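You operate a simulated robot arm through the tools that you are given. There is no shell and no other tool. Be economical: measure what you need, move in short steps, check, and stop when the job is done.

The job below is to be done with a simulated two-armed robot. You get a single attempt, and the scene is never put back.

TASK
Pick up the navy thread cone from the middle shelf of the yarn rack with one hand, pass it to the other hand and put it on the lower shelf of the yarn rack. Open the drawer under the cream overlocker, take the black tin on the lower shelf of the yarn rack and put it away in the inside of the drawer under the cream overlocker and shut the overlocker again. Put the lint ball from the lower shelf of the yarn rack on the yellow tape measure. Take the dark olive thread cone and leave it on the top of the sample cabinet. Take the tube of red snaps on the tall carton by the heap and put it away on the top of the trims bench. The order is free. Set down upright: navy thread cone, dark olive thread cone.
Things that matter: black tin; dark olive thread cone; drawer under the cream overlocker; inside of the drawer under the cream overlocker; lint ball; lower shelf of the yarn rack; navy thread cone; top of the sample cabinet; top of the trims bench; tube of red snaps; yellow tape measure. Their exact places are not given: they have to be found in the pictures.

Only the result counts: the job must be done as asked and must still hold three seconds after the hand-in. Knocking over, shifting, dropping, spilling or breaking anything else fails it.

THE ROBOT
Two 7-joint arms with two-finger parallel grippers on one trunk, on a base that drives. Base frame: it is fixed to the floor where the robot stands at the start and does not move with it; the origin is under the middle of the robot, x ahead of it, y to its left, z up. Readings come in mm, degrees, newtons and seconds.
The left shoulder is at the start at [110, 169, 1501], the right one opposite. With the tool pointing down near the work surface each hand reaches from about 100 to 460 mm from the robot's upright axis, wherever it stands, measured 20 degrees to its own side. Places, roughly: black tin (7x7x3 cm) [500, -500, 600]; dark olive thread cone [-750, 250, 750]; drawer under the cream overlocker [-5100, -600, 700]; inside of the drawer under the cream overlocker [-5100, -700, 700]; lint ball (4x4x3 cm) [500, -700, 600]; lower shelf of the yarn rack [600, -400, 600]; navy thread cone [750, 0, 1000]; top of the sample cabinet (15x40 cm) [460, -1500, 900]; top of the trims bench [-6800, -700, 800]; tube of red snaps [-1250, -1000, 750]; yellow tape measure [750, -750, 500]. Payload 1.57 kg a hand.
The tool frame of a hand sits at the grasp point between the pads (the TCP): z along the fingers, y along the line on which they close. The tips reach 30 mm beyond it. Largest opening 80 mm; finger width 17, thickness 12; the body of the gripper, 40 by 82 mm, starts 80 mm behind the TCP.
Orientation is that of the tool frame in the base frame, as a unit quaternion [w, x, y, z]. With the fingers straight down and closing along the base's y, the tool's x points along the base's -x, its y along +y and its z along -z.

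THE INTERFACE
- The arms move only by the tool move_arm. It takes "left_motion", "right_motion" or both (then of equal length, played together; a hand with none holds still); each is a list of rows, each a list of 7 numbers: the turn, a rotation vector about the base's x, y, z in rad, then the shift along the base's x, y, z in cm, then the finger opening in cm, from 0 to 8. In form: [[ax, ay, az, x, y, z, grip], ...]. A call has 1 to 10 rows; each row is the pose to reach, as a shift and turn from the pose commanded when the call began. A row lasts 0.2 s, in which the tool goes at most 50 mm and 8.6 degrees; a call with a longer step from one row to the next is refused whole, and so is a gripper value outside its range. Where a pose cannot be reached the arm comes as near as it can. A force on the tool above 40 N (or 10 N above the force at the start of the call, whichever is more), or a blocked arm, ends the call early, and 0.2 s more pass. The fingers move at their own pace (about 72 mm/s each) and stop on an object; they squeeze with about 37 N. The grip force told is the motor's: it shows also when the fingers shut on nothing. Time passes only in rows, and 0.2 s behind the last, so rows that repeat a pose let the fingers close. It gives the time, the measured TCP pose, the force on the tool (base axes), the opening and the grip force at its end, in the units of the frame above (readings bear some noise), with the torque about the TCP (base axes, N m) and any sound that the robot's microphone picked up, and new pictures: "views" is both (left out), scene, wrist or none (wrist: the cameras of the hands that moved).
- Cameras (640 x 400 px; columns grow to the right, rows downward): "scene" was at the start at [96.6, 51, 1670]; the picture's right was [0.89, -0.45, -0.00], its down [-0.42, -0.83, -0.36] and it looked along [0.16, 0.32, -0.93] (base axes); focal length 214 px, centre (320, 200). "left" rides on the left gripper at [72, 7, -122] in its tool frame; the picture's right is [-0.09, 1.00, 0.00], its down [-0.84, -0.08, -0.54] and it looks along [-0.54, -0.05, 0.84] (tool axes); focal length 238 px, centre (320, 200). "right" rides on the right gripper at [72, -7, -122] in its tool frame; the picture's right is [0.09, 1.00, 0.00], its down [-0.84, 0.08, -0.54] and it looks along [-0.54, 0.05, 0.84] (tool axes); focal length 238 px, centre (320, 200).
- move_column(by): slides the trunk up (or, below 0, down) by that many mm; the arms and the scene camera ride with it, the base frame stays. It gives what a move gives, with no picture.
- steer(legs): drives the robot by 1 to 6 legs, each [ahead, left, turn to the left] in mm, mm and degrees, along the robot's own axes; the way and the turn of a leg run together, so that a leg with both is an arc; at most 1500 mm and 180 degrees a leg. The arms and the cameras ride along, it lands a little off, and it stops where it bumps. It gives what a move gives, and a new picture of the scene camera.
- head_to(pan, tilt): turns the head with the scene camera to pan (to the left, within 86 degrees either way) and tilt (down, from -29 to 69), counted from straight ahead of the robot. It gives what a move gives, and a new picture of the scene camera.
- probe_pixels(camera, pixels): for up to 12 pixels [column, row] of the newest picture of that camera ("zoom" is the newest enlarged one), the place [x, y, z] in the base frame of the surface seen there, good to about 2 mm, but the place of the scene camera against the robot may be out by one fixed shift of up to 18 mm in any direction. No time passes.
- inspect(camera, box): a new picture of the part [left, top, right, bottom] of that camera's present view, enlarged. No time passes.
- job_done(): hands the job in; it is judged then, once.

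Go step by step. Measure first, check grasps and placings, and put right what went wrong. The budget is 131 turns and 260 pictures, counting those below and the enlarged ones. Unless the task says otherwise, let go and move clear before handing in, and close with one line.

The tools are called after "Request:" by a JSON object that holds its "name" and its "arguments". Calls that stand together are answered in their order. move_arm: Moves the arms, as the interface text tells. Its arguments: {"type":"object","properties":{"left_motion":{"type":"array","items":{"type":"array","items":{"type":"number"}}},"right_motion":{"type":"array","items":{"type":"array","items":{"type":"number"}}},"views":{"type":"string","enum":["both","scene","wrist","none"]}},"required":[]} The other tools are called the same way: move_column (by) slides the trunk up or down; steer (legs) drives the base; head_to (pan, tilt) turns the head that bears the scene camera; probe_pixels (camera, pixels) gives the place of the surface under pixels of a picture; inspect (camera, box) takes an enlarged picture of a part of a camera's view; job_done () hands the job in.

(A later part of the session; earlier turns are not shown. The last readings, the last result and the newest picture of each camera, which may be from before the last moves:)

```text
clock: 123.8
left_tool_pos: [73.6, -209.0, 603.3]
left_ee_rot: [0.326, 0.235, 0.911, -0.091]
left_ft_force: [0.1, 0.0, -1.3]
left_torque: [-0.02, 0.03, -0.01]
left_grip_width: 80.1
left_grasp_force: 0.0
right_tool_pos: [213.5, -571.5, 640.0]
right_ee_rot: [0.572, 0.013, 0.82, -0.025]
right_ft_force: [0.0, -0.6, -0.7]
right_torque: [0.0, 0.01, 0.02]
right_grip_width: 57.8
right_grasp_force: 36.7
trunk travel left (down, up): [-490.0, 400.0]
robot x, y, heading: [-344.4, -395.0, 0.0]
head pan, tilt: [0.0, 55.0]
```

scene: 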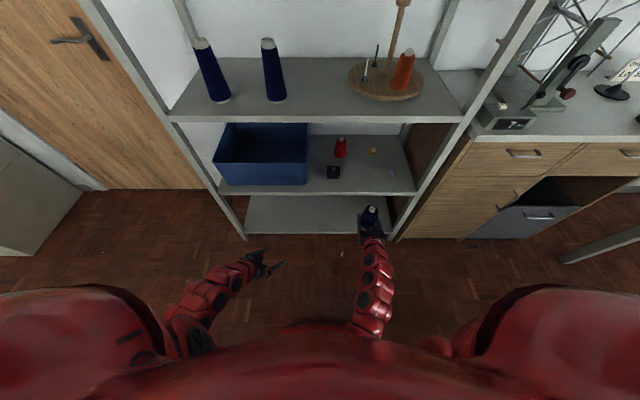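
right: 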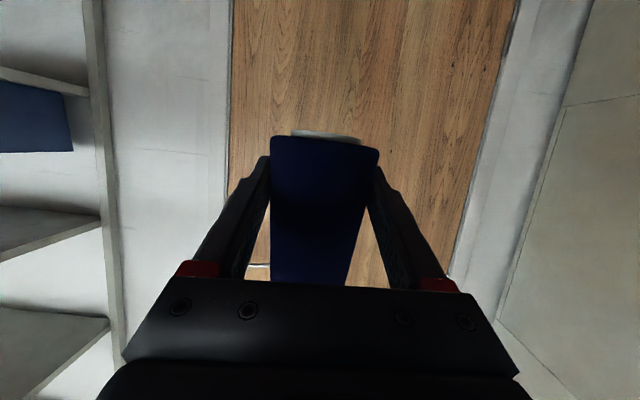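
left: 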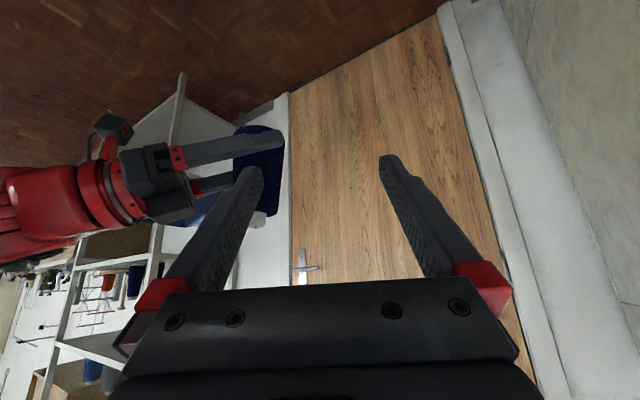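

Lower shelf visible: tin (333,171), lint (390,172), tape (373,151), red bottle (340,148). Probe.

Request:
{"name": "probe_pixels", "arguments": {"camera": "scene", "pixels": [[333, 168], [390, 172], [373, 151], [340, 150], [360, 175], [370, 190], [405, 175], [307, 160], [371, 212], [412, 185]]}}

Request:
{"name": "inspect", "arguments": {"camera": "scene", "box": [290, 110, 450, 250]}}

```text
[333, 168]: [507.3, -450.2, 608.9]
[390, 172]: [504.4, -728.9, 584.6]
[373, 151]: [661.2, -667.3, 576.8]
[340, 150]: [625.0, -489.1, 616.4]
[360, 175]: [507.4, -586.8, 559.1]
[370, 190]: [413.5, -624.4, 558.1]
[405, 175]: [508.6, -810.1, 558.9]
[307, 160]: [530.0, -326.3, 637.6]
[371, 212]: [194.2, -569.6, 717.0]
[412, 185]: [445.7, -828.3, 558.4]
```

```text
2.86 times, centred on (370, 180) of scene
```

zoom: 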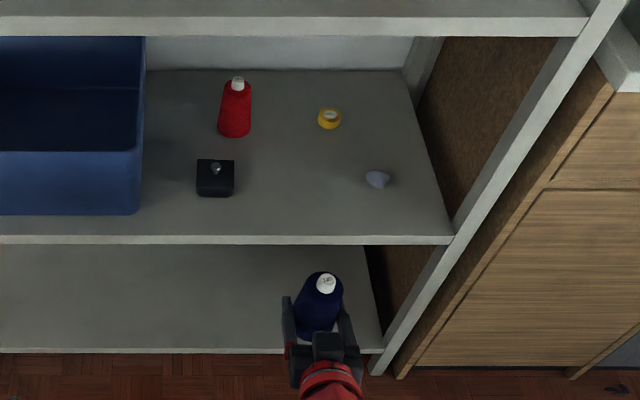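

Check that the held cone is upright: probe cap and body in the zoom.

Request:
{"name": "probe_pixels", "arguments": {"camera": "zoom", "pixels": [[326, 284], [326, 276], [318, 300], [318, 315], [318, 328], [302, 325], [334, 325], [328, 292]]}}

```text
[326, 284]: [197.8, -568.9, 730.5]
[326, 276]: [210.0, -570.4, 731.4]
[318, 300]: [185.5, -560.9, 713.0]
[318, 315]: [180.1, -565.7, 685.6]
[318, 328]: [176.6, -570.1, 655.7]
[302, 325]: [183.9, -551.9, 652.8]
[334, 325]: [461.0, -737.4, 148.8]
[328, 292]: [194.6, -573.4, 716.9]
```

Cone is upright. Scene camera shift ≈ (-15,-3,+8). Drive ahead 275 so the cone hovers over the free shelf spot at about (488,-562).

Request:
{"name": "steer", "arguments": {"legs": [[0, 10, 0], [275, 0, 0]]}}

Request:
{"name": "inspect", "arguments": {"camera": "scene", "box": [240, 120, 480, 280]}}

```text
clock: 126.0
left_tool_pos: [347.0, -197.8, 603.4]
left_ee_rot: [0.325, 0.234, 0.912, -0.09]
left_ft_force: [-0.3, 0.6, 0.0]
left_torque: [-0.01, -0.05, 0.01]
left_grip_width: 79.9
left_grasp_force: 0.1
right_tool_pos: [487.1, -558.9, 639.1]
right_ee_rot: [0.572, 0.013, 0.82, -0.026]
right_ft_force: [0.4, -0.2, 0.4]
right_torque: [0.0, 0.02, 0.03]
right_grip_width: 57.6
right_grasp_force: 36.5
trunk travel left (down, up): [-490.0, 400.0]
robot x, y, heading: [-71.4, -378.2, 0.0]
head pan, tilt: [0.0, 55.0]
```

scene: 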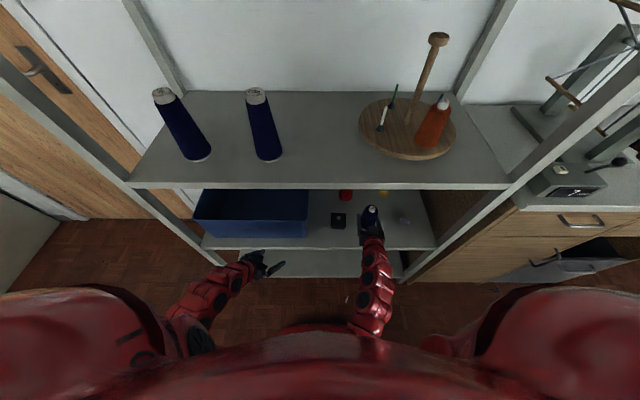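

```text
2.50 times, centred on (360, 200) of scene
```

zoom: 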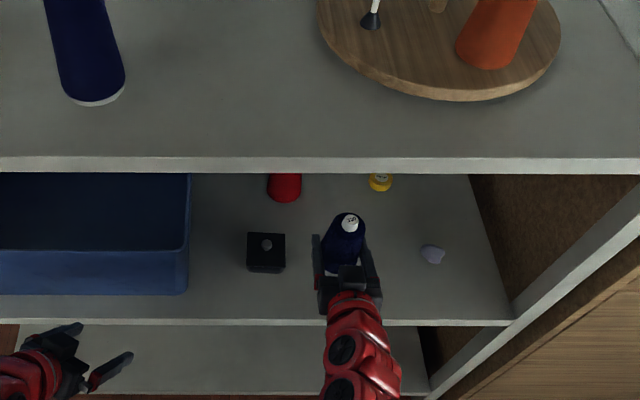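

Positioned well. Lower slowly to touch (expected TCP ≈582).

Request:
{"name": "move_arm", "arguments": {"right_motion": [[0, 0, 0, 0, 0, -2, 0], [0, 0, 0, 0, 0, -4, 0], [0, 0, 0, 0, 0, -5, 0], [0, 0, 0, 0, 0, -5.5, 0], [0, 0, 0, 0, 0, -5.7, 0], [0, 0, 0, 0, 0, -5.9, 0]], "views": "wrist"}}

```text
clock: 127.4
left_tool_pos: [345.7, -197.5, 604.1]
left_ee_rot: [0.327, 0.234, 0.911, -0.091]
left_ft_force: [0.4, -0.6, -0.5]
left_torque: [0.02, 0.02, 0.0]
left_grip_width: 79.9
left_grasp_force: 0.1
right_tool_pos: [484.7, -558.6, 584.0]
right_ee_rot: [0.573, 0.013, 0.819, -0.026]
right_ft_force: [-1.4, -1.0, 5.9]
right_torque: [-0.11, 0.14, 0.0]
right_grip_width: 57.4
right_grasp_force: 37.7
trunk travel left (down, up): [-490.0, 400.0]
robot x, y, heading: [-78.8, -379.2, 0.3]
head pan, tilt: [0.0, 55.0]
```

right: 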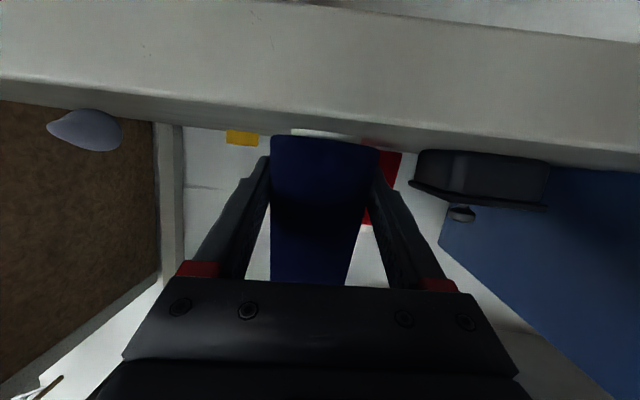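

Just touching. Press 1 mm more, open slowly, retract straight back.

Request:
{"name": "move_arm", "arguments": {"right_motion": [[0, 0, 0, 0, 0, -0.1, 0], [0, 0, 0, 0, 0, -0.1, 5.9], [0, 0, 0, 0, 0, -0.1, 6.3], [0, 0, 0, 0, 0, -0.1, 7], [0, 0, 0, 0, 0, -0.1, 8], [0, 0, 0, 0, 0, -0.1, 8]], "views": "none"}}

Request:
{"name": "move_arm", "arguments": {"right_motion": [[0, 0, 0, -2, 0, 0.7, 8], [0, 0, 0, -5, 0, 1.8, 8], [0, 0, 0, -9, 0, 3.3, 8], [0, 0, 0, -13, 0, 4.5, 8]], "views": "both"}}

```text
clock: 128.8
left_tool_pos: [344.9, -198.2, 603.8]
left_ee_rot: [0.326, 0.235, 0.911, -0.091]
left_ft_force: [0.0, -1.3, 0.0]
left_torque: [-0.01, 0.01, -0.01]
left_grip_width: 80.1
left_grasp_force: 0.1
right_tool_pos: [484.8, -559.7, 579.8]
right_ee_rot: [0.571, 0.013, 0.82, -0.026]
right_ft_force: [-0.7, 1.1, -0.2]
right_torque: [0.03, 0.01, 0.02]
right_grip_width: 79.9
right_grasp_force: 0.0
trunk travel left (down, up): [-490.0, 400.0]
robot x, y, heading: [-72.9, -378.3, 0.1]
head pan, tilt: [0.0, 55.0]
```

```text
clock: 130.0
left_tool_pos: [353.2, -200.2, 599.3]
left_ee_rot: [0.319, 0.234, 0.914, -0.092]
left_ft_force: [-0.5, 0.2, 0.1]
left_torque: [0.01, 0.0, -0.01]
left_grip_width: 80.0
left_grasp_force: 0.0
right_tool_pos: [418.3, -569.4, 671.3]
right_ee_rot: [0.622, 0.025, 0.782, -0.029]
right_ft_force: [-0.1, -0.9, 0.0]
right_torque: [0.0, 0.0, -0.03]
right_grip_width: 80.0
right_grasp_force: 0.0
trunk travel left (down, up): [-490.0, 400.0]
robot x, y, heading: [-74.5, -381.3, 0.1]
head pan, tilt: [0.0, 55.0]
stopped in row 4 (right hand): the arm was blocked; the commanded pose is now the measured one
```

scene: 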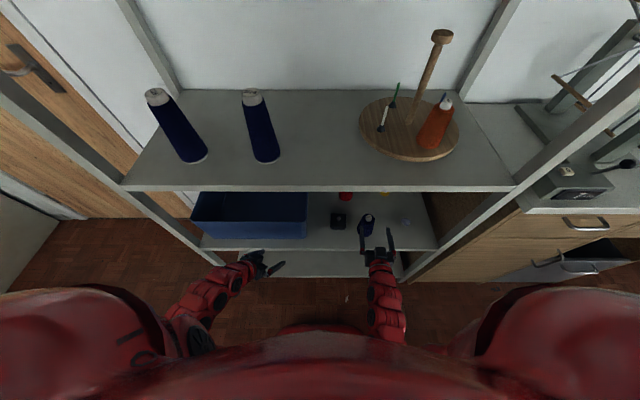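
right: 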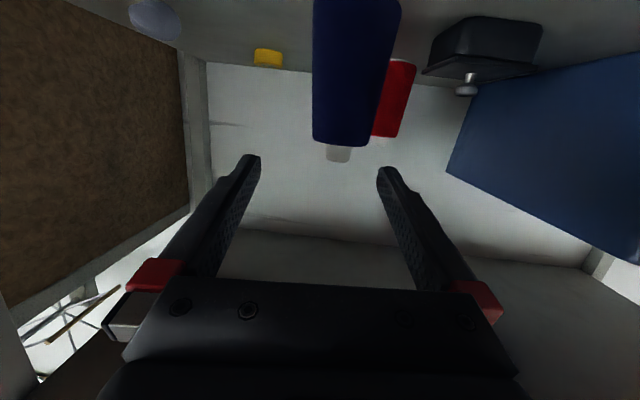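

Hand came clear of the cone but the folded arm was blocked. Back the base off 150 mm and check the cone.

Request:
{"name": "steer", "arguments": {"legs": [[-150, 0, 0]]}}

Request:
{"name": "inspect", "arguments": {"camera": "scene", "box": [280, 130, 460, 250]}}

```text
clock: 131.4
left_tool_pos: [206.1, -198.9, 595.5]
left_ee_rot: [0.319, 0.234, 0.914, -0.092]
left_ft_force: [-0.4, 0.2, 0.0]
left_torque: [-0.01, -0.05, -0.02]
left_grip_width: 80.0
left_grasp_force: 0.1
right_tool_pos: [269.2, -569.5, 664.7]
right_ee_rot: [0.618, 0.025, 0.786, -0.028]
right_ft_force: [-0.1, 0.9, -0.1]
right_torque: [-0.03, -0.02, -0.04]
right_grip_width: 79.8
right_grasp_force: 0.1
trunk travel left (down, up): [-490.0, 400.0]
robot x, y, heading: [-222.7, -384.0, 0.3]
head pan, tilt: [0.0, 55.0]
```

scene: 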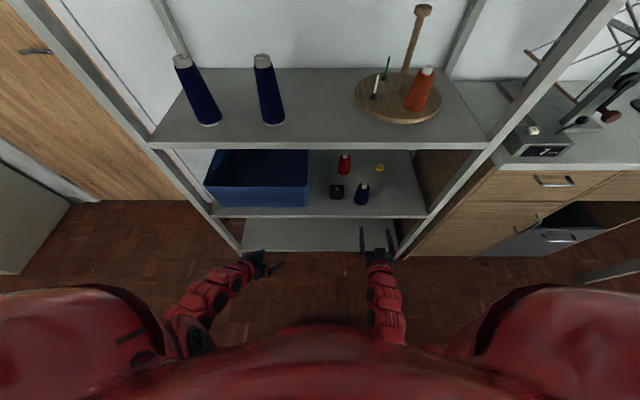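

```text
3.33 times, centred on (370, 190) of scene
```

zoom: 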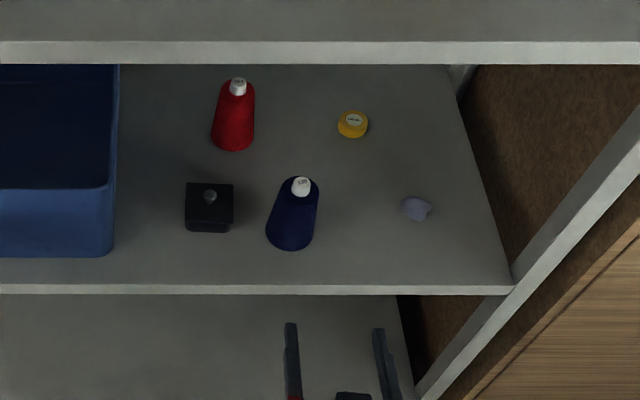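

Navy cone stands upright on the lower shelf. Next the lint ball: pull the left hand back/down, pitch the right hand to ≈54° and raise it.

Request:
{"name": "move_arm", "arguments": {"left_motion": [[0, 0, 0, -2, 1, -2, 8], [0, 0, 0, -4, 2, -4, 8], [0, 0, 0, -7, 3, -6, 8], [0, 0, 0, -10, 4, -8, 8], [0, 0, 0, -13, 5, -10, 8], [0, 0, 0, -15, 5, -10, 8]], "right_motion": [[0, 0.12, 0, 0.5, 0, 0, 8], [0, 0.24, 0, 1, 0, 0, 8], [0, 0.36, 0, 2, 0, 0, 8], [0, 0.48, 0, 3, 0, 0, 8], [0, 0.6, 0, 4, 0, 0, 8], [0, 0.7, 0, 4, 0, 0, 8]], "views": "none"}}

Request:
{"name": "probe_pixels", "arguments": {"camera": "zoom", "pixels": [[416, 208], [408, 210], [426, 208], [353, 120], [353, 134], [341, 122], [366, 122], [302, 183], [292, 240], [208, 192], [208, 225]]}}

```text
clock: 132.8
left_tool_pos: [49.4, -142.1, 498.4]
left_ee_rot: [0.325, 0.233, 0.911, -0.096]
left_ft_force: [0.2, 0.6, -0.5]
left_torque: [-0.01, -0.03, 0.01]
left_grip_width: 80.1
left_grasp_force: 0.0
right_tool_pos: [316.1, -558.4, 660.4]
right_ee_rot: [0.364, 0.011, 0.931, -0.04]
right_ft_force: [0.4, 1.1, -0.2]
right_torque: [-0.02, 0.02, -0.02]
right_grip_width: 80.0
right_grasp_force: 0.1
right hand out of reach, approached as far as the arm can: row 2, 3, 4, 5, 6
trunk travel left (down, up): [-490.0, 400.0]
robot x, y, heading: [-219.2, -381.2, 0.3]
head pan, tilt: [0.0, 55.0]
```

```text
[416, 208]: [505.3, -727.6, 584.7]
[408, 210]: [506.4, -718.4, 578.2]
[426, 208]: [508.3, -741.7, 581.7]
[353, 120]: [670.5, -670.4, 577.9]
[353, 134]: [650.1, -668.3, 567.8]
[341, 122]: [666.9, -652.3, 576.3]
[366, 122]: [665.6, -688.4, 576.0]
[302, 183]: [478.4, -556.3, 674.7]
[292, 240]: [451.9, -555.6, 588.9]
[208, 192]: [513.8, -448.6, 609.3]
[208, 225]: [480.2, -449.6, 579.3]
```

Drive so the right hand hovers above the lint ball.

Request:
{"name": "steer", "arguments": {"legs": [[0, -168, -0.3], [160, 0, 0]]}}

Request:
{"name": "move_arm", "arguments": {"right_motion": [[0, 0, 0, 0, 0, 0, 8]], "views": "wrist"}}

```text
clock: 135.3
left_tool_pos: [210.3, -316.2, 497.9]
left_ee_rot: [0.324, 0.235, 0.911, -0.098]
left_ft_force: [-0.1, -0.4, -0.2]
left_torque: [0.02, 0.03, 0.02]
left_grip_width: 80.2
left_grasp_force: 0.1
right_tool_pos: [477.9, -732.0, 660.9]
right_ee_rot: [0.363, 0.014, 0.931, -0.041]
right_ft_force: [0.2, -1.0, 0.2]
right_torque: [0.02, -0.02, -0.02]
right_grip_width: 80.0
right_grasp_force: 0.0
trunk travel left (down, up): [-490.0, 400.0]
robot x, y, heading: [-63.9, -549.8, -0.0]
head pan, tilt: [0.0, 55.0]
```

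scene: 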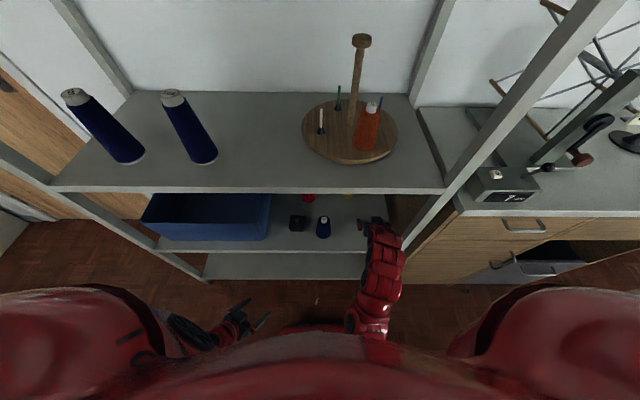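

```text
clock: 135.7
left_tool_pos: [210.5, -314.7, 498.5]
left_ee_rot: [0.325, 0.237, 0.91, -0.096]
left_ft_force: [0.8, -0.2, 0.6]
left_torque: [0.0, 0.0, 0.03]
left_grip_width: 80.0
left_grasp_force: 0.1
right_tool_pos: [476.7, -732.9, 660.2]
right_ee_rot: [0.363, 0.014, 0.931, -0.041]
right_ft_force: [-0.4, 0.3, -1.0]
right_torque: [-0.04, -0.05, -0.02]
right_grip_width: 80.1
right_grasp_force: 0.1
trunk travel left (down, up): [-490.0, 400.0]
robot x, y, heading: [-61.7, -551.1, -0.0]
head pan, tilt: [0.0, 55.0]
```

right: 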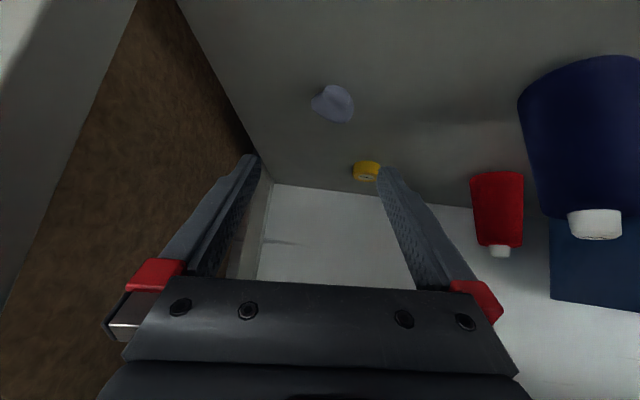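

Request:
{"name": "probe_pixels", "arguments": {"camera": "right", "pixels": [[333, 105], [320, 103], [350, 103], [335, 90], [338, 118], [366, 165], [368, 175], [356, 172], [378, 172], [380, 140], [330, 140]]}}

Request:
{"name": "inspect", "arguments": {"camera": "right", "box": [280, 60, 440, 210]}}

```text
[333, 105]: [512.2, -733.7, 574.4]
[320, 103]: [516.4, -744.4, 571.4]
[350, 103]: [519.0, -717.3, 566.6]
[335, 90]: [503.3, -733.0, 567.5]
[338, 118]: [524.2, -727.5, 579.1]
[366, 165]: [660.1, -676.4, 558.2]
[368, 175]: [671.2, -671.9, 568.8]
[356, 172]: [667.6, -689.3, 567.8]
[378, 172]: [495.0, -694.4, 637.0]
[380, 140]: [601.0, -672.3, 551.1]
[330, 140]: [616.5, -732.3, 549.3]
```

```text
2.67 times, centred on (360, 135) of right
```

zoom: 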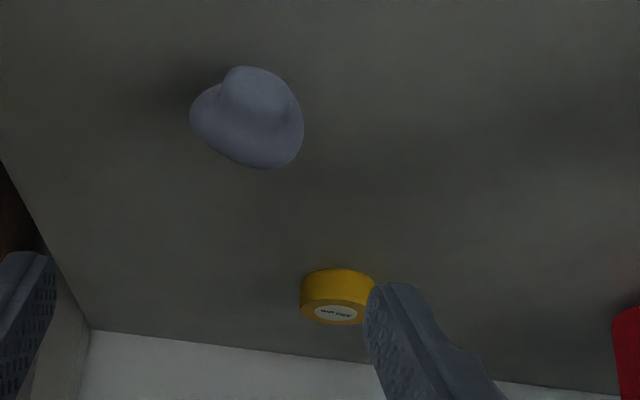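

Lint ball centre ≈(522,-731,564). Descend to TCP (507,-729,581) and close.

Request:
{"name": "probe_pixels", "arguments": {"camera": "zoom", "pixels": [[337, 312], [337, 285], [337, 322], [304, 310], [370, 308], [225, 115], [270, 120], [250, 150], [250, 80]]}}

Request:
{"name": "move_arm", "arguments": {"right_motion": [[0, 0, 0, 2, 0.3, -2, 8], [0, 0, 0, 3, 0.3, -4.5, 8], [0, 0, 0, 3, 0.3, -6.5, 8], [0, 0, 0, 3, 0.3, -7.9, 8], [0, 0, 0, 3, 0.3, -7.9, 8]], "views": "wrist"}}

```text
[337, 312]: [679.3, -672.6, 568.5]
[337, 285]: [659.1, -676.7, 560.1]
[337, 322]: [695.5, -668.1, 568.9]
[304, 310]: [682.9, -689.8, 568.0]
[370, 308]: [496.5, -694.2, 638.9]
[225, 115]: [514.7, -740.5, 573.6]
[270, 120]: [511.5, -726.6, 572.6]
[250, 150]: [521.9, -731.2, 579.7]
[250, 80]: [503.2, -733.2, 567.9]
```

```text
clock: 136.9
left_tool_pos: [210.2, -315.1, 498.2]
left_ee_rot: [0.324, 0.234, 0.912, -0.096]
left_ft_force: [-0.1, 0.2, 0.3]
left_torque: [-0.01, 0.01, 0.0]
left_grip_width: 80.1
left_grasp_force: 0.0
right_tool_pos: [508.8, -730.1, 581.2]
right_ee_rot: [0.362, 0.014, 0.931, -0.04]
right_ft_force: [-0.5, -0.3, 0.0]
right_torque: [0.0, -0.01, -0.01]
right_grip_width: 80.2
right_grasp_force: 0.0
trunk travel left (down, up): [-490.0, 400.0]
robot x, y, heading: [-64.1, -549.9, -0.1]
head pan, tilt: [0.0, 55.0]
```

right: 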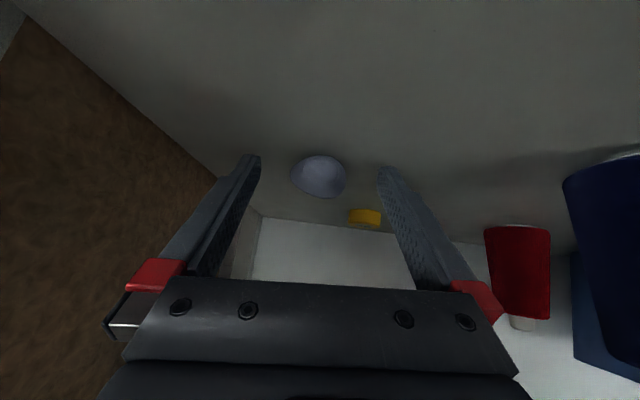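

Ball between the fingertips. Close and lift.

Request:
{"name": "move_arm", "arguments": {"right_motion": [[0, 0, 0, 0, 0, 0, 5], [0, 0, 0, 0, 0, 0, 3], [0, 0, 0, 0, 0, 0, 1], [0, 0, 0, 0, 0, 0, 0], [0, 0, 0, 0, 0, 0, 0], [0, 0, 0, 0, 0, 2, 0], [0, 0, 0, 0, 0, 5, 0], [0, 0, 0, 0, 0, 6, 0]], "views": "wrist"}}

```text
clock: 138.7
left_tool_pos: [210.8, -315.0, 498.4]
left_ee_rot: [0.324, 0.233, 0.912, -0.095]
left_ft_force: [0.3, 0.3, 0.2]
left_torque: [0.0, 0.0, -0.01]
left_grip_width: 79.7
left_grasp_force: 0.1
right_tool_pos: [507.5, -729.3, 640.6]
right_ee_rot: [0.362, 0.014, 0.931, -0.041]
right_ft_force: [0.1, 0.3, -0.8]
right_torque: [0.03, -0.01, -0.03]
right_grip_width: 20.5
right_grasp_force: 34.3
trunk travel left (down, up): [-490.0, 400.0]
robot x, y, heading: [-58.3, -548.2, -0.3]
head pan, tilt: [0.0, 55.0]
```

right: 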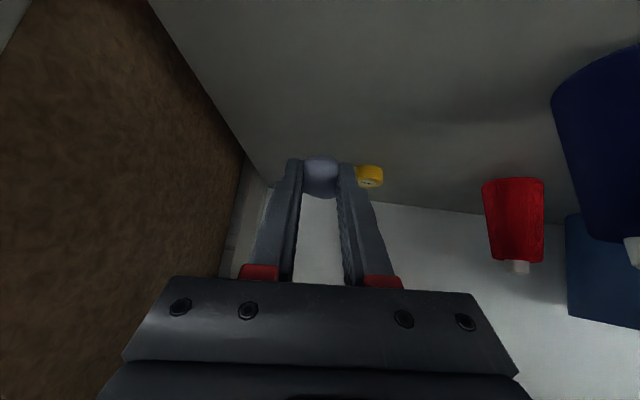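

Held. Drive 40 mm forward, then carry the ball above the tape (680,-673).

Request:
{"name": "steer", "arguments": {"legs": [[40, 0, 0.2]]}}

Request:
{"name": "move_arm", "arguments": {"right_motion": [[0, 0, 0, 3, 1, 0, 0], [0, 0, 0, 6, 2.5, 0, 0], [0, 0, 0, 9, 4, 0, 0], [0, 0, 0, 12, 5.6, 0, 0], [0, 0, 0, 12, 5.6, -1, 0], [0, 0, 0, 12, 5.6, -1, 0]], "views": "wrist"}}

Request:
{"name": "inspect", "arguments": {"camera": "right", "box": [260, 130, 400, 240]}}

```text
clock: 139.6
left_tool_pos: [248.7, -314.8, 497.7]
left_ee_rot: [0.325, 0.233, 0.912, -0.096]
left_ft_force: [0.2, 0.1, -0.3]
left_torque: [-0.01, -0.01, -0.03]
left_grip_width: 80.2
left_grasp_force: 0.1
right_tool_pos: [548.0, -727.3, 640.8]
right_ee_rot: [0.362, 0.012, 0.931, -0.039]
right_ft_force: [0.6, 0.8, 0.2]
right_torque: [0.0, -0.03, -0.02]
right_grip_width: 20.6
right_grasp_force: 33.9
trunk travel left (down, up): [-490.0, 400.0]
robot x, y, heading: [-21.6, -552.6, 0.2]
head pan, tilt: [0.0, 55.0]
```

scene: 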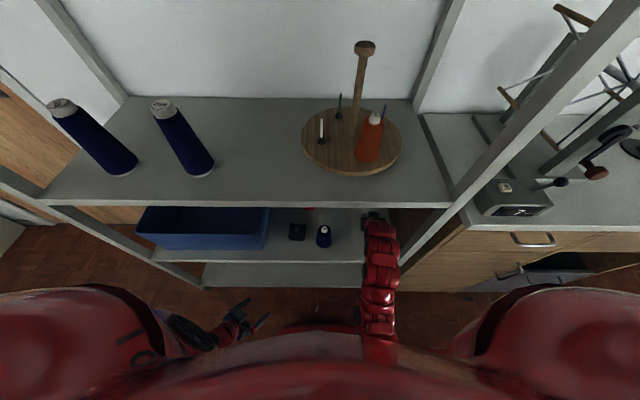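

```text
clock: 141.0
left_tool_pos: [250.3, -314.9, 496.9]
left_ee_rot: [0.324, 0.233, 0.912, -0.095]
left_ft_force: [0.1, -0.2, -0.8]
left_torque: [-0.03, -0.01, -0.02]
left_grip_width: 79.8
left_grasp_force: 0.1
right_tool_pos: [667.7, -671.7, 627.7]
right_ee_rot: [0.362, 0.012, 0.931, -0.04]
right_ft_force: [0.0, -0.8, -0.1]
right_torque: [0.0, -0.04, 0.0]
right_grip_width: 19.9
right_grasp_force: 33.4
trunk travel left (down, up): [-490.0, 400.0]
robot x, y, heading: [-20.5, -548.7, 0.5]
head pan, tilt: [0.0, 55.0]
```

right: 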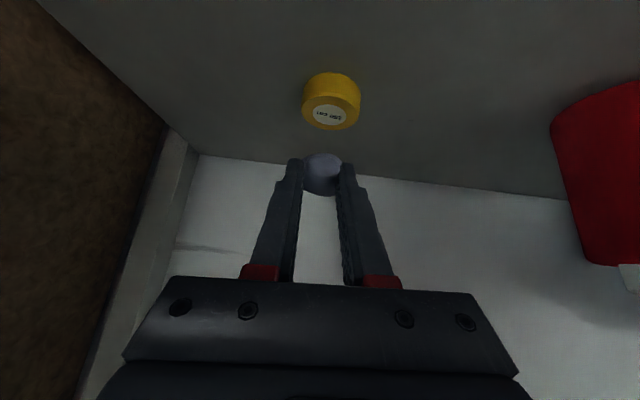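

```text
3.64 times, centred on (330, 185) of right
```

zoom: 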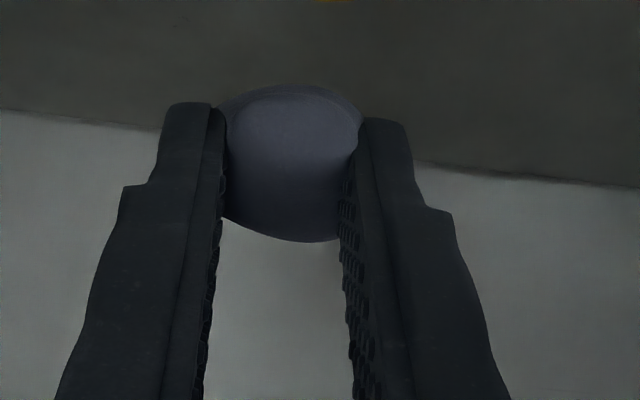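

Request:
{"name": "probe_pixels", "arguments": {"camera": "right", "pixels": [[330, 85], [331, 102], [330, 115], [331, 128], [305, 110], [358, 110], [322, 160], [322, 175], [322, 190]]}}

```text
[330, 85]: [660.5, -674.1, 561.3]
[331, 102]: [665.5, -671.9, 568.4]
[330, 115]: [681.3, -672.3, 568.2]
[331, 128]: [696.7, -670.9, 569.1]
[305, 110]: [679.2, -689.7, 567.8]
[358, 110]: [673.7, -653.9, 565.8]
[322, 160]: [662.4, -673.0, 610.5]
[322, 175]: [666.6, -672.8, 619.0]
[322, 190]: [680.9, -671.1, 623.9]
```

Ball sits right over the tape (679.5,-672). Lower 2.7 cm.

Request:
{"name": "move_arm", "arguments": {"right_motion": [[0, 0, 0, 0, 0, -1, 0], [0, 0, 0, 0, 0, -2, 0], [0, 0, 0, 0, 0, -2.6, 0], [0, 0, 0, 0, 0, -2.8, 0], [0, 0, 0, 0, 0, -2.8, 0]], "views": "wrist"}}

```text
clock: 142.2
left_tool_pos: [249.2, -314.3, 497.4]
left_ee_rot: [0.324, 0.233, 0.912, -0.095]
left_ft_force: [0.5, 1.0, 0.7]
left_torque: [0.03, 0.02, 0.03]
left_grip_width: 80.3
left_grasp_force: 0.1
right_tool_pos: [668.6, -671.5, 601.4]
right_ee_rot: [0.363, 0.013, 0.931, -0.04]
right_ft_force: [-0.1, 0.3, 5.4]
right_torque: [0.07, -0.08, 0.0]
right_grip_width: 19.6
right_grasp_force: 33.2
trunk travel left (down, up): [-490.0, 400.0]
robot x, y, heading: [-22.1, -548.8, 0.2]
head pan, tilt: [0.0, 55.0]
```

right: 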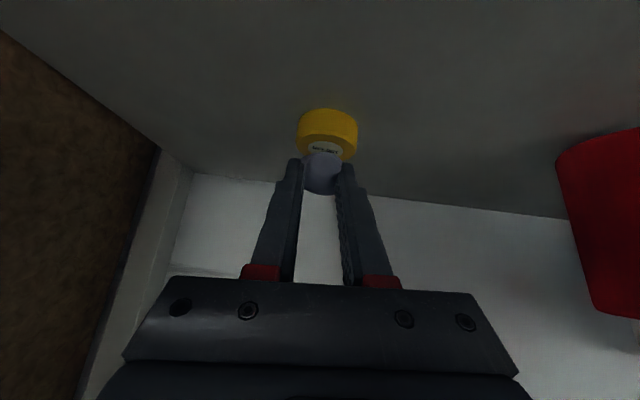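

Contact at 5 N. Open gradually and look.

Request:
{"name": "move_arm", "arguments": {"right_motion": [[0, 0, 0, 0, 0, 0, 2.4], [0, 0, 0, 0, 0, 0, 3], [0, 0, 0, 0, 0, 0, 4], [0, 0, 0, 0, 0, 0, 5], [0, 0, 0, 0, 0, 0, 6.5], [0, 0, 0, 0, 0, 0, 8], [0, 0, 0, 0, 0, 0, 8]], "views": "wrist"}}

Request:
{"name": "inspect", "arguments": {"camera": "right", "box": [250, 80, 410, 220]}}

```text
clock: 143.8
left_tool_pos: [249.4, -315.4, 497.3]
left_ee_rot: [0.324, 0.233, 0.912, -0.095]
left_ft_force: [0.3, 0.4, 0.2]
left_torque: [-0.01, 0.05, -0.04]
left_grip_width: 80.0
left_grasp_force: 0.1
right_tool_pos: [667.5, -672.2, 600.8]
right_ee_rot: [0.362, 0.013, 0.931, -0.04]
right_ft_force: [-0.2, 0.2, -0.2]
right_torque: [0.0, 0.02, 0.0]
right_grip_width: 80.0
right_grasp_force: 0.0
trunk travel left (down, up): [-490.0, 400.0]
robot x, y, heading: [-21.9, -551.2, 0.2]
head pan, tilt: [0.0, 55.0]
```

right: 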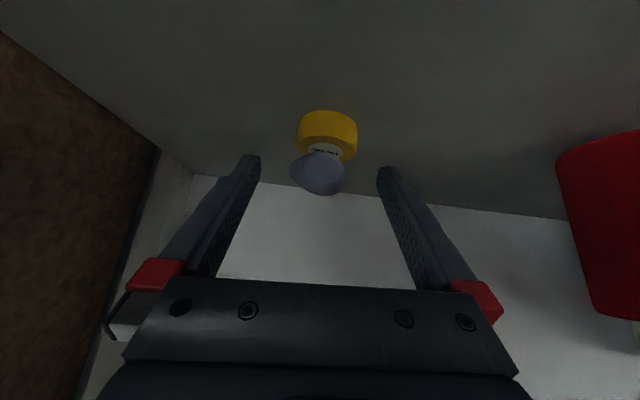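

```text
2.86 times, centred on (330, 150) of right
```

zoom: 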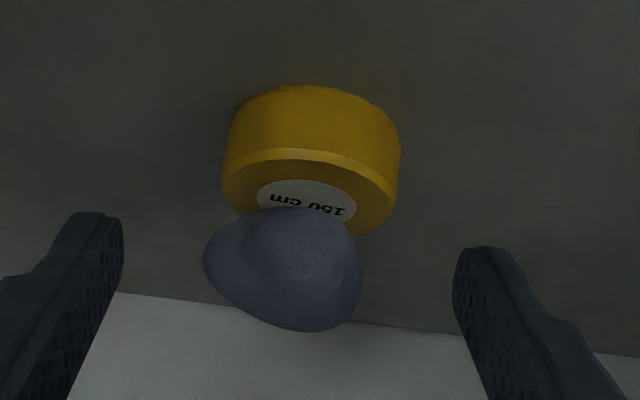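

The ball rests on the tape; check how centred it is.

Request:
{"name": "probe_pixels", "arguments": {"camera": "zoom", "pixels": [[300, 100], [300, 165], [300, 195], [230, 190], [395, 195], [290, 215], [290, 250], [290, 290], [290, 322], [215, 260], [355, 260]]}}

```text
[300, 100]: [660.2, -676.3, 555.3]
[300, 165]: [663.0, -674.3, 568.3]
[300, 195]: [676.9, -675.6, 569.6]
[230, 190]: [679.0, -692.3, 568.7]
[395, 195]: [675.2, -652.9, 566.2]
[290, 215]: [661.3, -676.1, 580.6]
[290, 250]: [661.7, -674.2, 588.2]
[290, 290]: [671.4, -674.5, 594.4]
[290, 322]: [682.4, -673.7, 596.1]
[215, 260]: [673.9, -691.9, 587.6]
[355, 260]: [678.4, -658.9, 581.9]
```

Ball is centred on the tape. Retract up-back along the tool axis.

Request:
{"name": "move_arm", "arguments": {"right_motion": [[0, 0, 0, -1.4, 0, 1.5, 8], [0, 0, 0, -4, 0, 4, 8], [0, 0, 0, -8, -1, 5, 8], [0, 0, 0, -12, -2, 5, 8]], "views": "wrist"}}

```text
clock: 144.8
left_tool_pos: [250.0, -313.8, 497.9]
left_ee_rot: [0.324, 0.233, 0.912, -0.096]
left_ft_force: [0.1, -0.3, -0.8]
left_torque: [0.0, -0.03, -0.01]
left_grip_width: 80.3
left_grasp_force: 0.1
right_tool_pos: [547.5, -692.1, 651.7]
right_ee_rot: [0.362, 0.013, 0.931, -0.04]
right_ft_force: [0.5, 0.2, -0.2]
right_torque: [-0.01, 0.02, 0.0]
right_grip_width: 80.2
right_grasp_force: 0.0
trunk travel left (down, up): [-490.0, 400.0]
robot x, y, heading: [-25.2, -552.0, 0.3]
head pan, tilt: [0.0, 55.0]
```

right: 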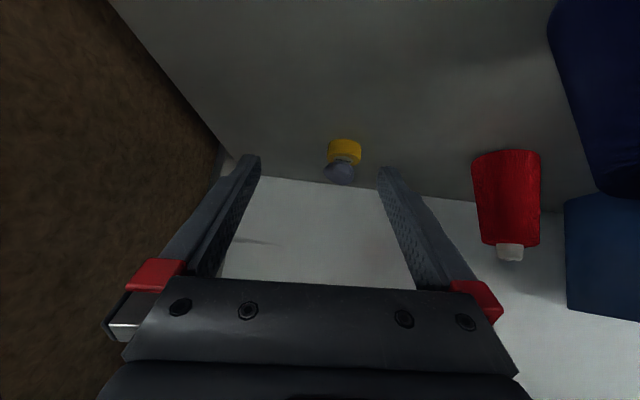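

Lint job done. Now the tin: back off, shift left 245, and look at it with the right wrist camera.

Request:
{"name": "steer", "arguments": {"legs": [[-230, 0, 0], [0, 248, -0.3], [150, 0, 0]]}}

Request:
{"name": "move_arm", "arguments": {"right_motion": [[0, 0, 0, 0, 0, 0.5, 8]], "views": "wrist"}}

```text
clock: 148.9
left_tool_pos: [174.8, -69.8, 498.0]
left_ee_rot: [0.323, 0.236, 0.911, -0.097]
left_ft_force: [-0.8, 0.0, -0.2]
left_torque: [0.01, -0.02, 0.03]
left_grip_width: 80.1
left_grasp_force: 0.2
right_tool_pos: [468.5, -449.3, 651.8]
right_ee_rot: [0.362, 0.017, 0.931, -0.041]
right_ft_force: [-0.4, 0.0, 0.0]
right_torque: [0.0, 0.02, -0.01]
right_grip_width: 80.3
right_grasp_force: 0.0
trunk travel left (down, up): [-490.0, 400.0]
robot x, y, heading: [-100.6, -301.4, -0.2]
head pan, tilt: [0.0, 55.0]
```

scene: 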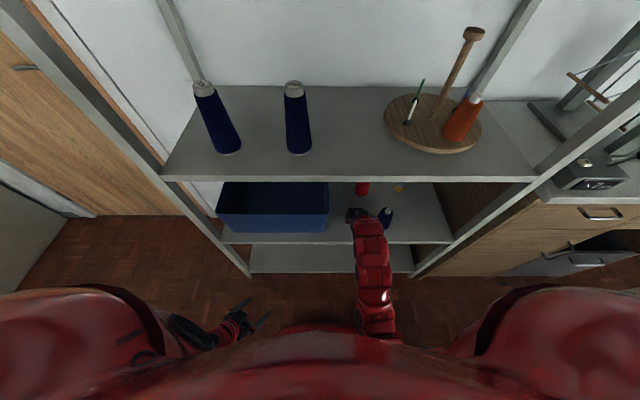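

```text
clock: 149.3
left_tool_pos: [174.9, -70.8, 498.2]
left_ee_rot: [0.323, 0.238, 0.911, -0.096]
left_ft_force: [-0.5, -1.1, -0.1]
left_torque: [0.03, 0.01, 0.0]
left_grip_width: 80.0
left_grasp_force: 0.1
right_tool_pos: [469.4, -448.6, 655.8]
right_ee_rot: [0.361, 0.016, 0.932, -0.041]
right_ft_force: [0.4, 0.3, -0.1]
right_torque: [-0.01, -0.02, 0.01]
right_grip_width: 80.0
right_grasp_force: 0.1
trunk travel left (down, up): [-490.0, 400.0]
robot x, y, heading: [-99.0, -301.9, -0.2]
head pan, tilt: [0.0, 55.0]
```

right: 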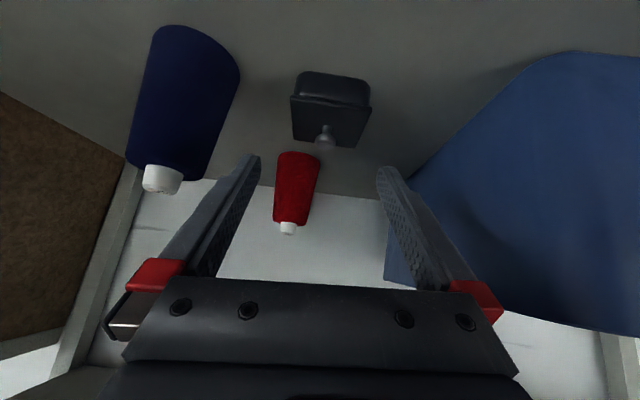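

Request:
{"name": "inspect", "arguments": {"camera": "right", "box": [270, 50, 400, 170]}}

Request:
{"name": "probe_pixels", "arguments": {"camera": "right", "pixels": [[295, 98], [369, 102], [295, 138], [360, 146], [325, 130], [325, 142], [330, 80], [330, 93], [330, 104], [330, 120]]}}

```text
3.33 times, centred on (335, 110) of right
```

zoom: 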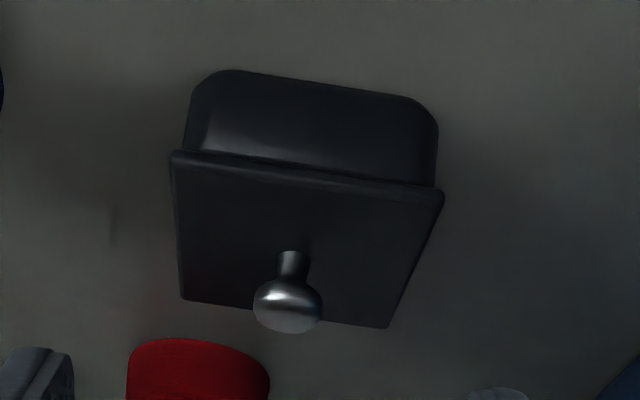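

```text
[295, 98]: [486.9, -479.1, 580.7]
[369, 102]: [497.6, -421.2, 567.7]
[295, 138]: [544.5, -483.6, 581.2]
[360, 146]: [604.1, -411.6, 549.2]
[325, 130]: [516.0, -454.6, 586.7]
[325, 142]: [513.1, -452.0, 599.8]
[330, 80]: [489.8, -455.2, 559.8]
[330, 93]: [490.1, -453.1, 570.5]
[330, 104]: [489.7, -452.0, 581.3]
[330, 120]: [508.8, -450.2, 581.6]
```

The tin has a lid with a knob at (517,-453,593). I grip the knob with the fingertips.

Request:
{"name": "move_arm", "arguments": {"right_motion": [[0, 0, 0, 2, -0.2, -0.5, 6], [0, 0, 0, 3.15, -0.25, -1.5, 4], [0, 0, 0, 3.15, -0.25, -3, 4], [0, 0, 0, 3.15, -0.25, -4, 4], [0, 0, 0, 3.15, -0.25, -4.4, 4], [0, 0, 0, 3.15, -0.25, -4.4, 4]], "views": "wrist"}}

Request:
{"name": "inspect", "arguments": {"camera": "right", "box": [240, 90, 400, 210]}}

```text
clock: 150.7
left_tool_pos: [174.4, -70.6, 498.6]
left_ee_rot: [0.324, 0.237, 0.911, -0.097]
left_ft_force: [0.2, -0.4, 0.1]
left_torque: [0.01, 0.03, 0.05]
left_grip_width: 79.9
left_grasp_force: 0.1
right_tool_pos: [500.4, -452.0, 611.6]
right_ee_rot: [0.362, 0.017, 0.931, -0.041]
right_ft_force: [1.1, 0.4, 0.5]
right_torque: [0.0, -0.01, -0.02]
right_grip_width: 40.2
right_grasp_force: 0.0
trunk travel left (down, up): [-490.0, 400.0]
robot x, y, heading: [-98.2, -304.3, -0.2]
head pan, tilt: [0.0, 55.0]
```

right: 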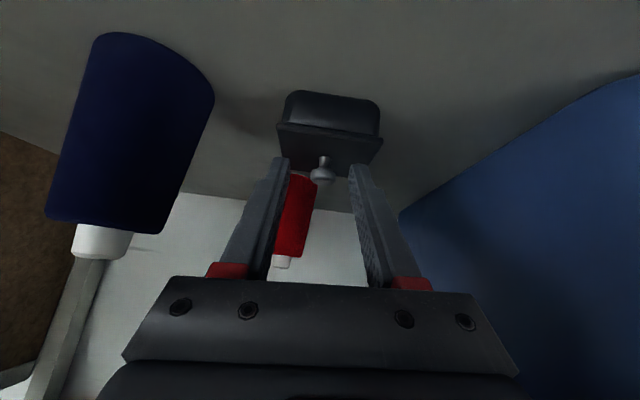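

```text
3.33 times, centred on (320, 150) of right
```

zoom: 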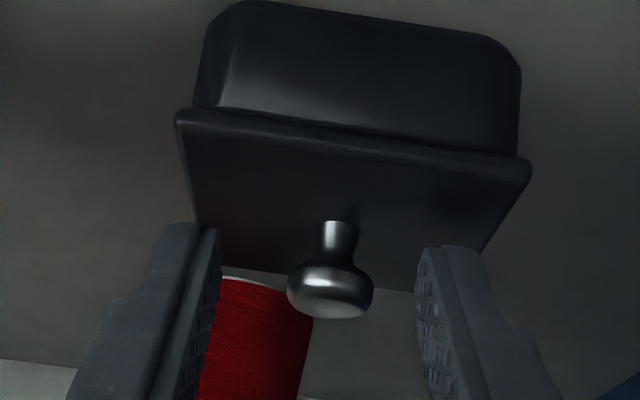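

Knob is between the tips. Close and lift slightly.

Request:
{"name": "move_arm", "arguments": {"right_motion": [[0, 0, 0, 0, 0, 0, 2.5], [0, 0, 0, 0, 0, 0, 1], [0, 0, 0, 0, 0, 0, 0], [0, 0, 0, 0, 0, 0, 0], [0, 0, 0, 0, 0, 1, 0], [0, 0, 0, 0, 0, 3, 0], [0, 0, 0, 0, 0, 3, 0]], "views": "wrist"}}

```text
clock: 152.3
left_tool_pos: [175.6, -69.1, 497.5]
left_ee_rot: [0.324, 0.236, 0.911, -0.096]
left_ft_force: [-0.2, 0.7, -0.1]
left_torque: [-0.01, -0.01, -0.01]
left_grip_width: 80.1
left_grasp_force: 0.1
right_tool_pos: [501.5, -451.8, 642.9]
right_ee_rot: [0.362, 0.017, 0.931, -0.04]
right_ft_force: [0.2, 0.1, 0.2]
right_torque: [0.01, 0.0, 0.03]
right_grip_width: 14.1
right_grasp_force: 30.5
trunk travel left (down, up): [-490.0, 400.0]
robot x, y, heading: [-100.7, -302.0, -0.2]
head pan, tilt: [0.0, 55.0]
```

right: 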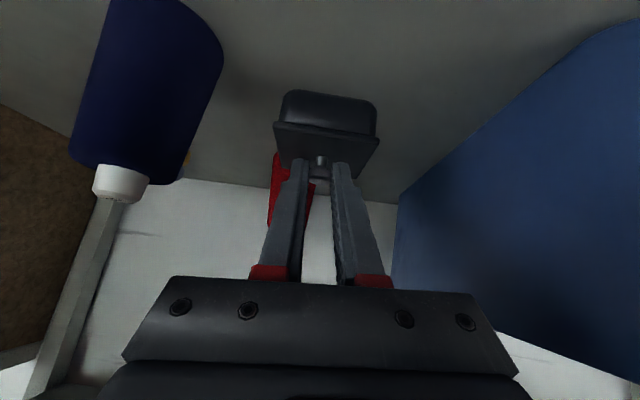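

The tin came up whole. Lift more, back out, raise the trunk and go toward the carton with the snaps.

Request:
{"name": "move_arm", "arguments": {"right_motion": [[0, 0, 0, 0, 0, 3, 0], [0, 0, 0, 0, 0, 6, 0]], "views": "none"}}

Request:
{"name": "steer", "arguments": {"legs": [[-300, 0, 0], [0, -500, 0]]}}

Request:
{"name": "move_column", "arguments": {"by": 390}}

Request:
{"name": "steer", "arguments": {"legs": [[0, 0, 180]]}}

```text
clock: 152.9
left_tool_pos: [174.3, -69.2, 497.6]
left_ee_rot: [0.323, 0.237, 0.911, -0.096]
left_ft_force: [-0.1, -0.2, 0.4]
left_torque: [0.03, 0.02, -0.01]
left_grip_width: 80.1
left_grasp_force: 0.0
right_tool_pos: [501.7, -452.5, 702.2]
right_ee_rot: [0.362, 0.017, 0.931, -0.041]
right_ft_force: [-0.9, -0.4, -1.7]
right_torque: [0.03, 0.01, 0.02]
right_grip_width: 14.2
right_grasp_force: 30.6
trunk travel left (down, up): [-490.0, 400.0]
robot x, y, heading: [-99.4, -304.2, -0.1]
head pan, tilt: [0.0, 55.0]
```

```text
clock: 157.5
left_tool_pos: [-126.6, -571.6, 496.4]
left_ee_rot: [0.324, 0.235, 0.912, -0.096]
left_ft_force: [-0.3, 0.4, 0.1]
left_torque: [0.01, 0.0, 0.0]
left_grip_width: 80.2
left_grasp_force: 0.1
right_tool_pos: [202.1, -952.0, 701.3]
right_ee_rot: [0.362, 0.015, 0.931, -0.04]
right_ft_force: [0.1, 0.5, -0.9]
right_torque: [-0.02, 0.05, -0.02]
right_grip_width: 13.5
right_grasp_force: 30.5
trunk travel left (down, up): [-490.0, 400.0]
robot x, y, heading: [-393.8, -805.4, -0.1]
head pan, tilt: [0.0, 55.0]
```

scene: 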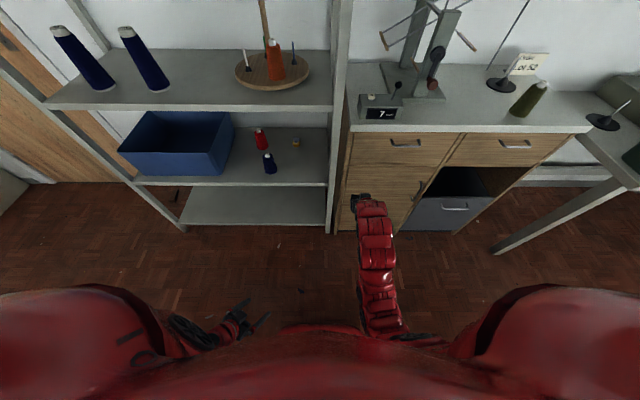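

```text
clock: 161.2
left_tool_pos: [-128.2, -575.2, 892.4]
left_ee_rot: [0.327, 0.236, 0.911, -0.09]
left_ft_force: [0.4, 0.6, 1.0]
left_torque: [-0.02, -0.01, -0.03]
left_grip_width: 80.0
left_grasp_force: 0.0
right_tool_pos: [197.3, -956.2, 1095.8]
right_ee_rot: [0.366, 0.016, 0.93, -0.036]
right_ft_force: [0.7, 0.5, -0.9]
right_torque: [-0.02, 0.0, 0.02]
right_grip_width: 14.4
right_grasp_force: 30.6
trunk travel left (down, up): [-880.0, 10.0]
robot x, y, heading: [-401.4, -806.5, 0.0]
head pan, tilt: [0.0, 55.0]
```

```text
clock: 168.9
left_tool_pos: [-673.4, -1030.7, 893.1]
left_ee_rot: [-0.094, 0.908, -0.247, -0.326]
left_ft_force: [0.0, -0.6, -0.6]
left_torque: [0.02, -0.01, 0.04]
left_grip_width: 80.2
left_grasp_force: 0.1
right_tool_pos: [-991.5, -641.1, 1095.6]
right_ee_rot: [-0.04, 0.929, -0.027, -0.366]
right_ft_force: [-0.3, 0.3, -0.6]
right_torque: [0.02, 0.01, -0.01]
right_grip_width: 14.6
right_grasp_force: 31.3
trunk travel left (down, up): [-880.0, 10.0]
robot x, y, heading: [-401.5, -805.7, 178.5]
head pan, tilt: [0.0, 55.0]
```

scene: 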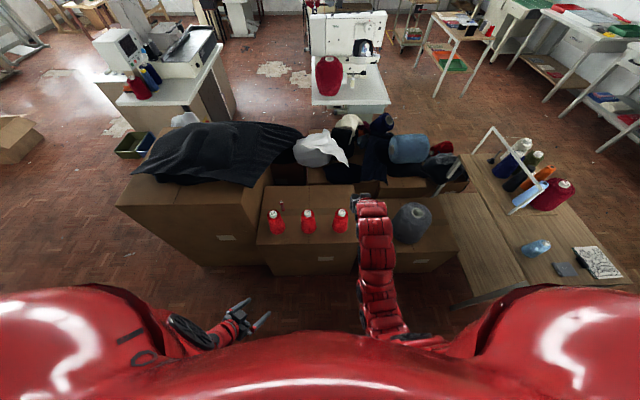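

Three red cones at (277,222),(308,222),(341,220); the tube should be near (282,207). Zoom and probe.

Request:
{"name": "inspect", "arguments": {"camera": "scene", "box": [240, 180, 360, 260]}}

Request:
{"name": "probe_pixels", "arguments": {"camera": "zoom", "pixels": [[216, 120], [216, 135], [216, 150], [195, 185], [195, 215], [355, 185], [355, 215], [270, 150], [270, 300], [100, 250], [520, 150]]}}

```text
5.00 times, centred on (300, 220) of scene
```

zoom: 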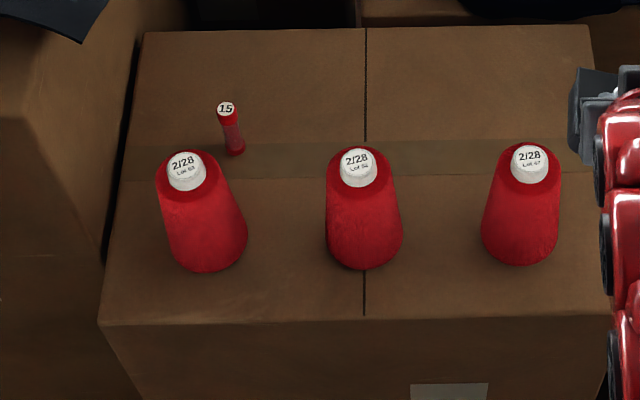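

```text
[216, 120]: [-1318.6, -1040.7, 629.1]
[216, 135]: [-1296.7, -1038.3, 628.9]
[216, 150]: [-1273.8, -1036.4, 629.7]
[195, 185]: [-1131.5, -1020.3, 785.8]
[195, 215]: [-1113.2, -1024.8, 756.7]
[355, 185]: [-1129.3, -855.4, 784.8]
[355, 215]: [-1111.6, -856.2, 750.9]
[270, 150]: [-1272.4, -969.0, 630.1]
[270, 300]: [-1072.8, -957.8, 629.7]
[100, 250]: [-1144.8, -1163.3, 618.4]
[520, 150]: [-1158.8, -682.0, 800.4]
```

Tube stands behind the first red cone. Probe its exact extent, and tuck the right (tin) hand out to the side.

Request:
{"name": "probe_pixels", "arguments": {"camera": "zoom", "pixels": [[226, 107], [228, 120], [232, 135], [235, 150], [237, 158], [222, 122], [234, 120], [243, 148], [182, 165], [357, 165]]}}

Request:
{"name": "move_arm", "arguments": {"right_motion": [[0, 0, 0, 4, 2, 0, 0], [0, 0, 0, 8, 4, -1, 0], [0, 0, 0, 12, 7, -2, 0], [0, 0, 0, 16, 10, -3, 0], [0, 0, 0, 20, 13, -4, 0], [0, 0, 0, 24, 16, -6, 0], [0, 0, 0, 28, 19, -8, 0], [0, 0, 0, 31, 22, -10, 0], [0, 0, 0, 34, 25, -12, 0], [0, 0, 0, 36, 28, -15, 0]], "left_motion": [[0.015, -0.06, 0.12, 0, 0, 0, 8], [0.03, -0.12, 0.24, 0, 0, 0, 8], [0.044, -0.18, 0.36, -0.5, 0, 0, 8], [0.059, -0.24, 0.48, -1, 0, 0, 8], [0.074, -0.3, 0.61, -2, 0, 0, 8], [0.089, -0.36, 0.73, -3, 0, 0, 8], [0.103, -0.417, 0.846, -4, 0, 0, 8], [0.118, -0.476, 0.966, -5, 0, 0, 8], [0.133, -0.536, 1.087, -6, 0, 0, 8], [0.147, -0.595, 1.208, -7, 0, 0, 8]], "views": "scene"}}

```text
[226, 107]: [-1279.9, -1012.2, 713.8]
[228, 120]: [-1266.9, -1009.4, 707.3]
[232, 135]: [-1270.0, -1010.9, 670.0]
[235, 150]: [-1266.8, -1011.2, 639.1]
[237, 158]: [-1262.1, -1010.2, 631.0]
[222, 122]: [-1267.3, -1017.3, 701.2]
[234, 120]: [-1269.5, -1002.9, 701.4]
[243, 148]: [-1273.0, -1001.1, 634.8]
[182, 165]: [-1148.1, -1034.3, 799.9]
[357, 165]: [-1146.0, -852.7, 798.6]
```

```text
refused: row 3 steps farther than a row can; nothing moved
```

Request:
{"name": "move_arm", "arguments": {"right_motion": [[0, 0, 0, 3.4, 2.8, -1.5, 0], [0, 0, 0, 6.8, 5.6, -3, 0], [0, 0, 0, 10.2, 8.4, -4.5, 0], [0, 0, 0, 13.6, 11.2, -6, 0], [0, 0, 0, 17, 14, -7.5, 0], [0, 0, 0, 20.4, 16.8, -9, 0], [0, 0, 0, 23.8, 19.6, -10.5, 0], [0, 0, 0, 27.2, 22.4, -12, 0], [0, 0, 0, 30.6, 25.2, -13.5, 0], [0, 0, 0, 34, 28, -15, 0]], "left_motion": [[0.015, -0.06, 0.12, 0, 0, 0, 8], [0.03, -0.12, 0.24, 0, 0, 0, 8], [0.044, -0.18, 0.36, -0.5, 0, 0, 8], [0.059, -0.24, 0.48, -1, 0, 0, 8], [0.074, -0.3, 0.6, -2, 0, 0, 8], [0.089, -0.36, 0.72, -3, 0, 0, 8], [0.103, -0.417, 0.84, -4, 0, 0, 8], [0.118, -0.476, 0.96, -5, 0, 0, 8], [0.133, -0.536, 1.08, -6, 0, 0, 8], [0.147, -0.595, 1.2, -7, 0, 0, 8]], "views": "scene"}}

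```text
clock: 170.3
left_tool_pos: [-648.6, -1065.8, 870.7]
left_ee_rot: [0.017, 0.994, -0.02, -0.105]
left_ft_force: [0.2, -0.1, -0.1]
left_torque: [-0.02, 0.01, 0.01]
left_grip_width: 80.0
left_grasp_force: 0.1
right_tool_pos: [-861.1, -527.0, 1013.6]
right_ee_rot: [0.0, 0.919, -0.051, -0.391]
right_ft_force: [-0.1, -0.4, -1.0]
right_torque: [0.01, 0.02, 0.02]
right_grip_width: 14.1
right_grasp_force: 30.6
right hand out of reach, approached as far as the arm can: row 2, 3, 4, 5, 6
trunk travel left (down, up): [-880.0, 10.0]
robot x, y, heading: [-400.8, -807.6, 178.9]
head pan, tilt: [0.0, 55.0]
heard: snap
stopped in row 6 (left hand): the arm was blocked; the commanded pose is now the measured one
```

scene: 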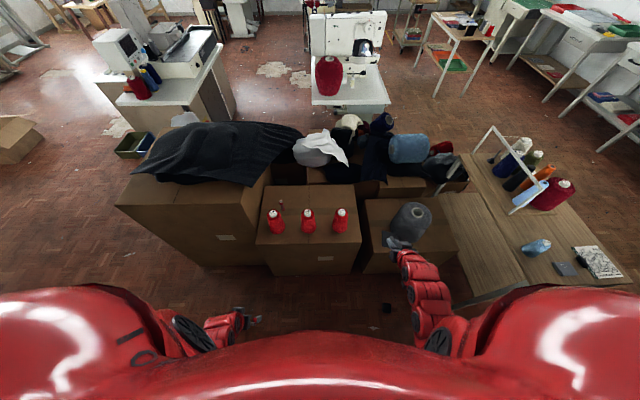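

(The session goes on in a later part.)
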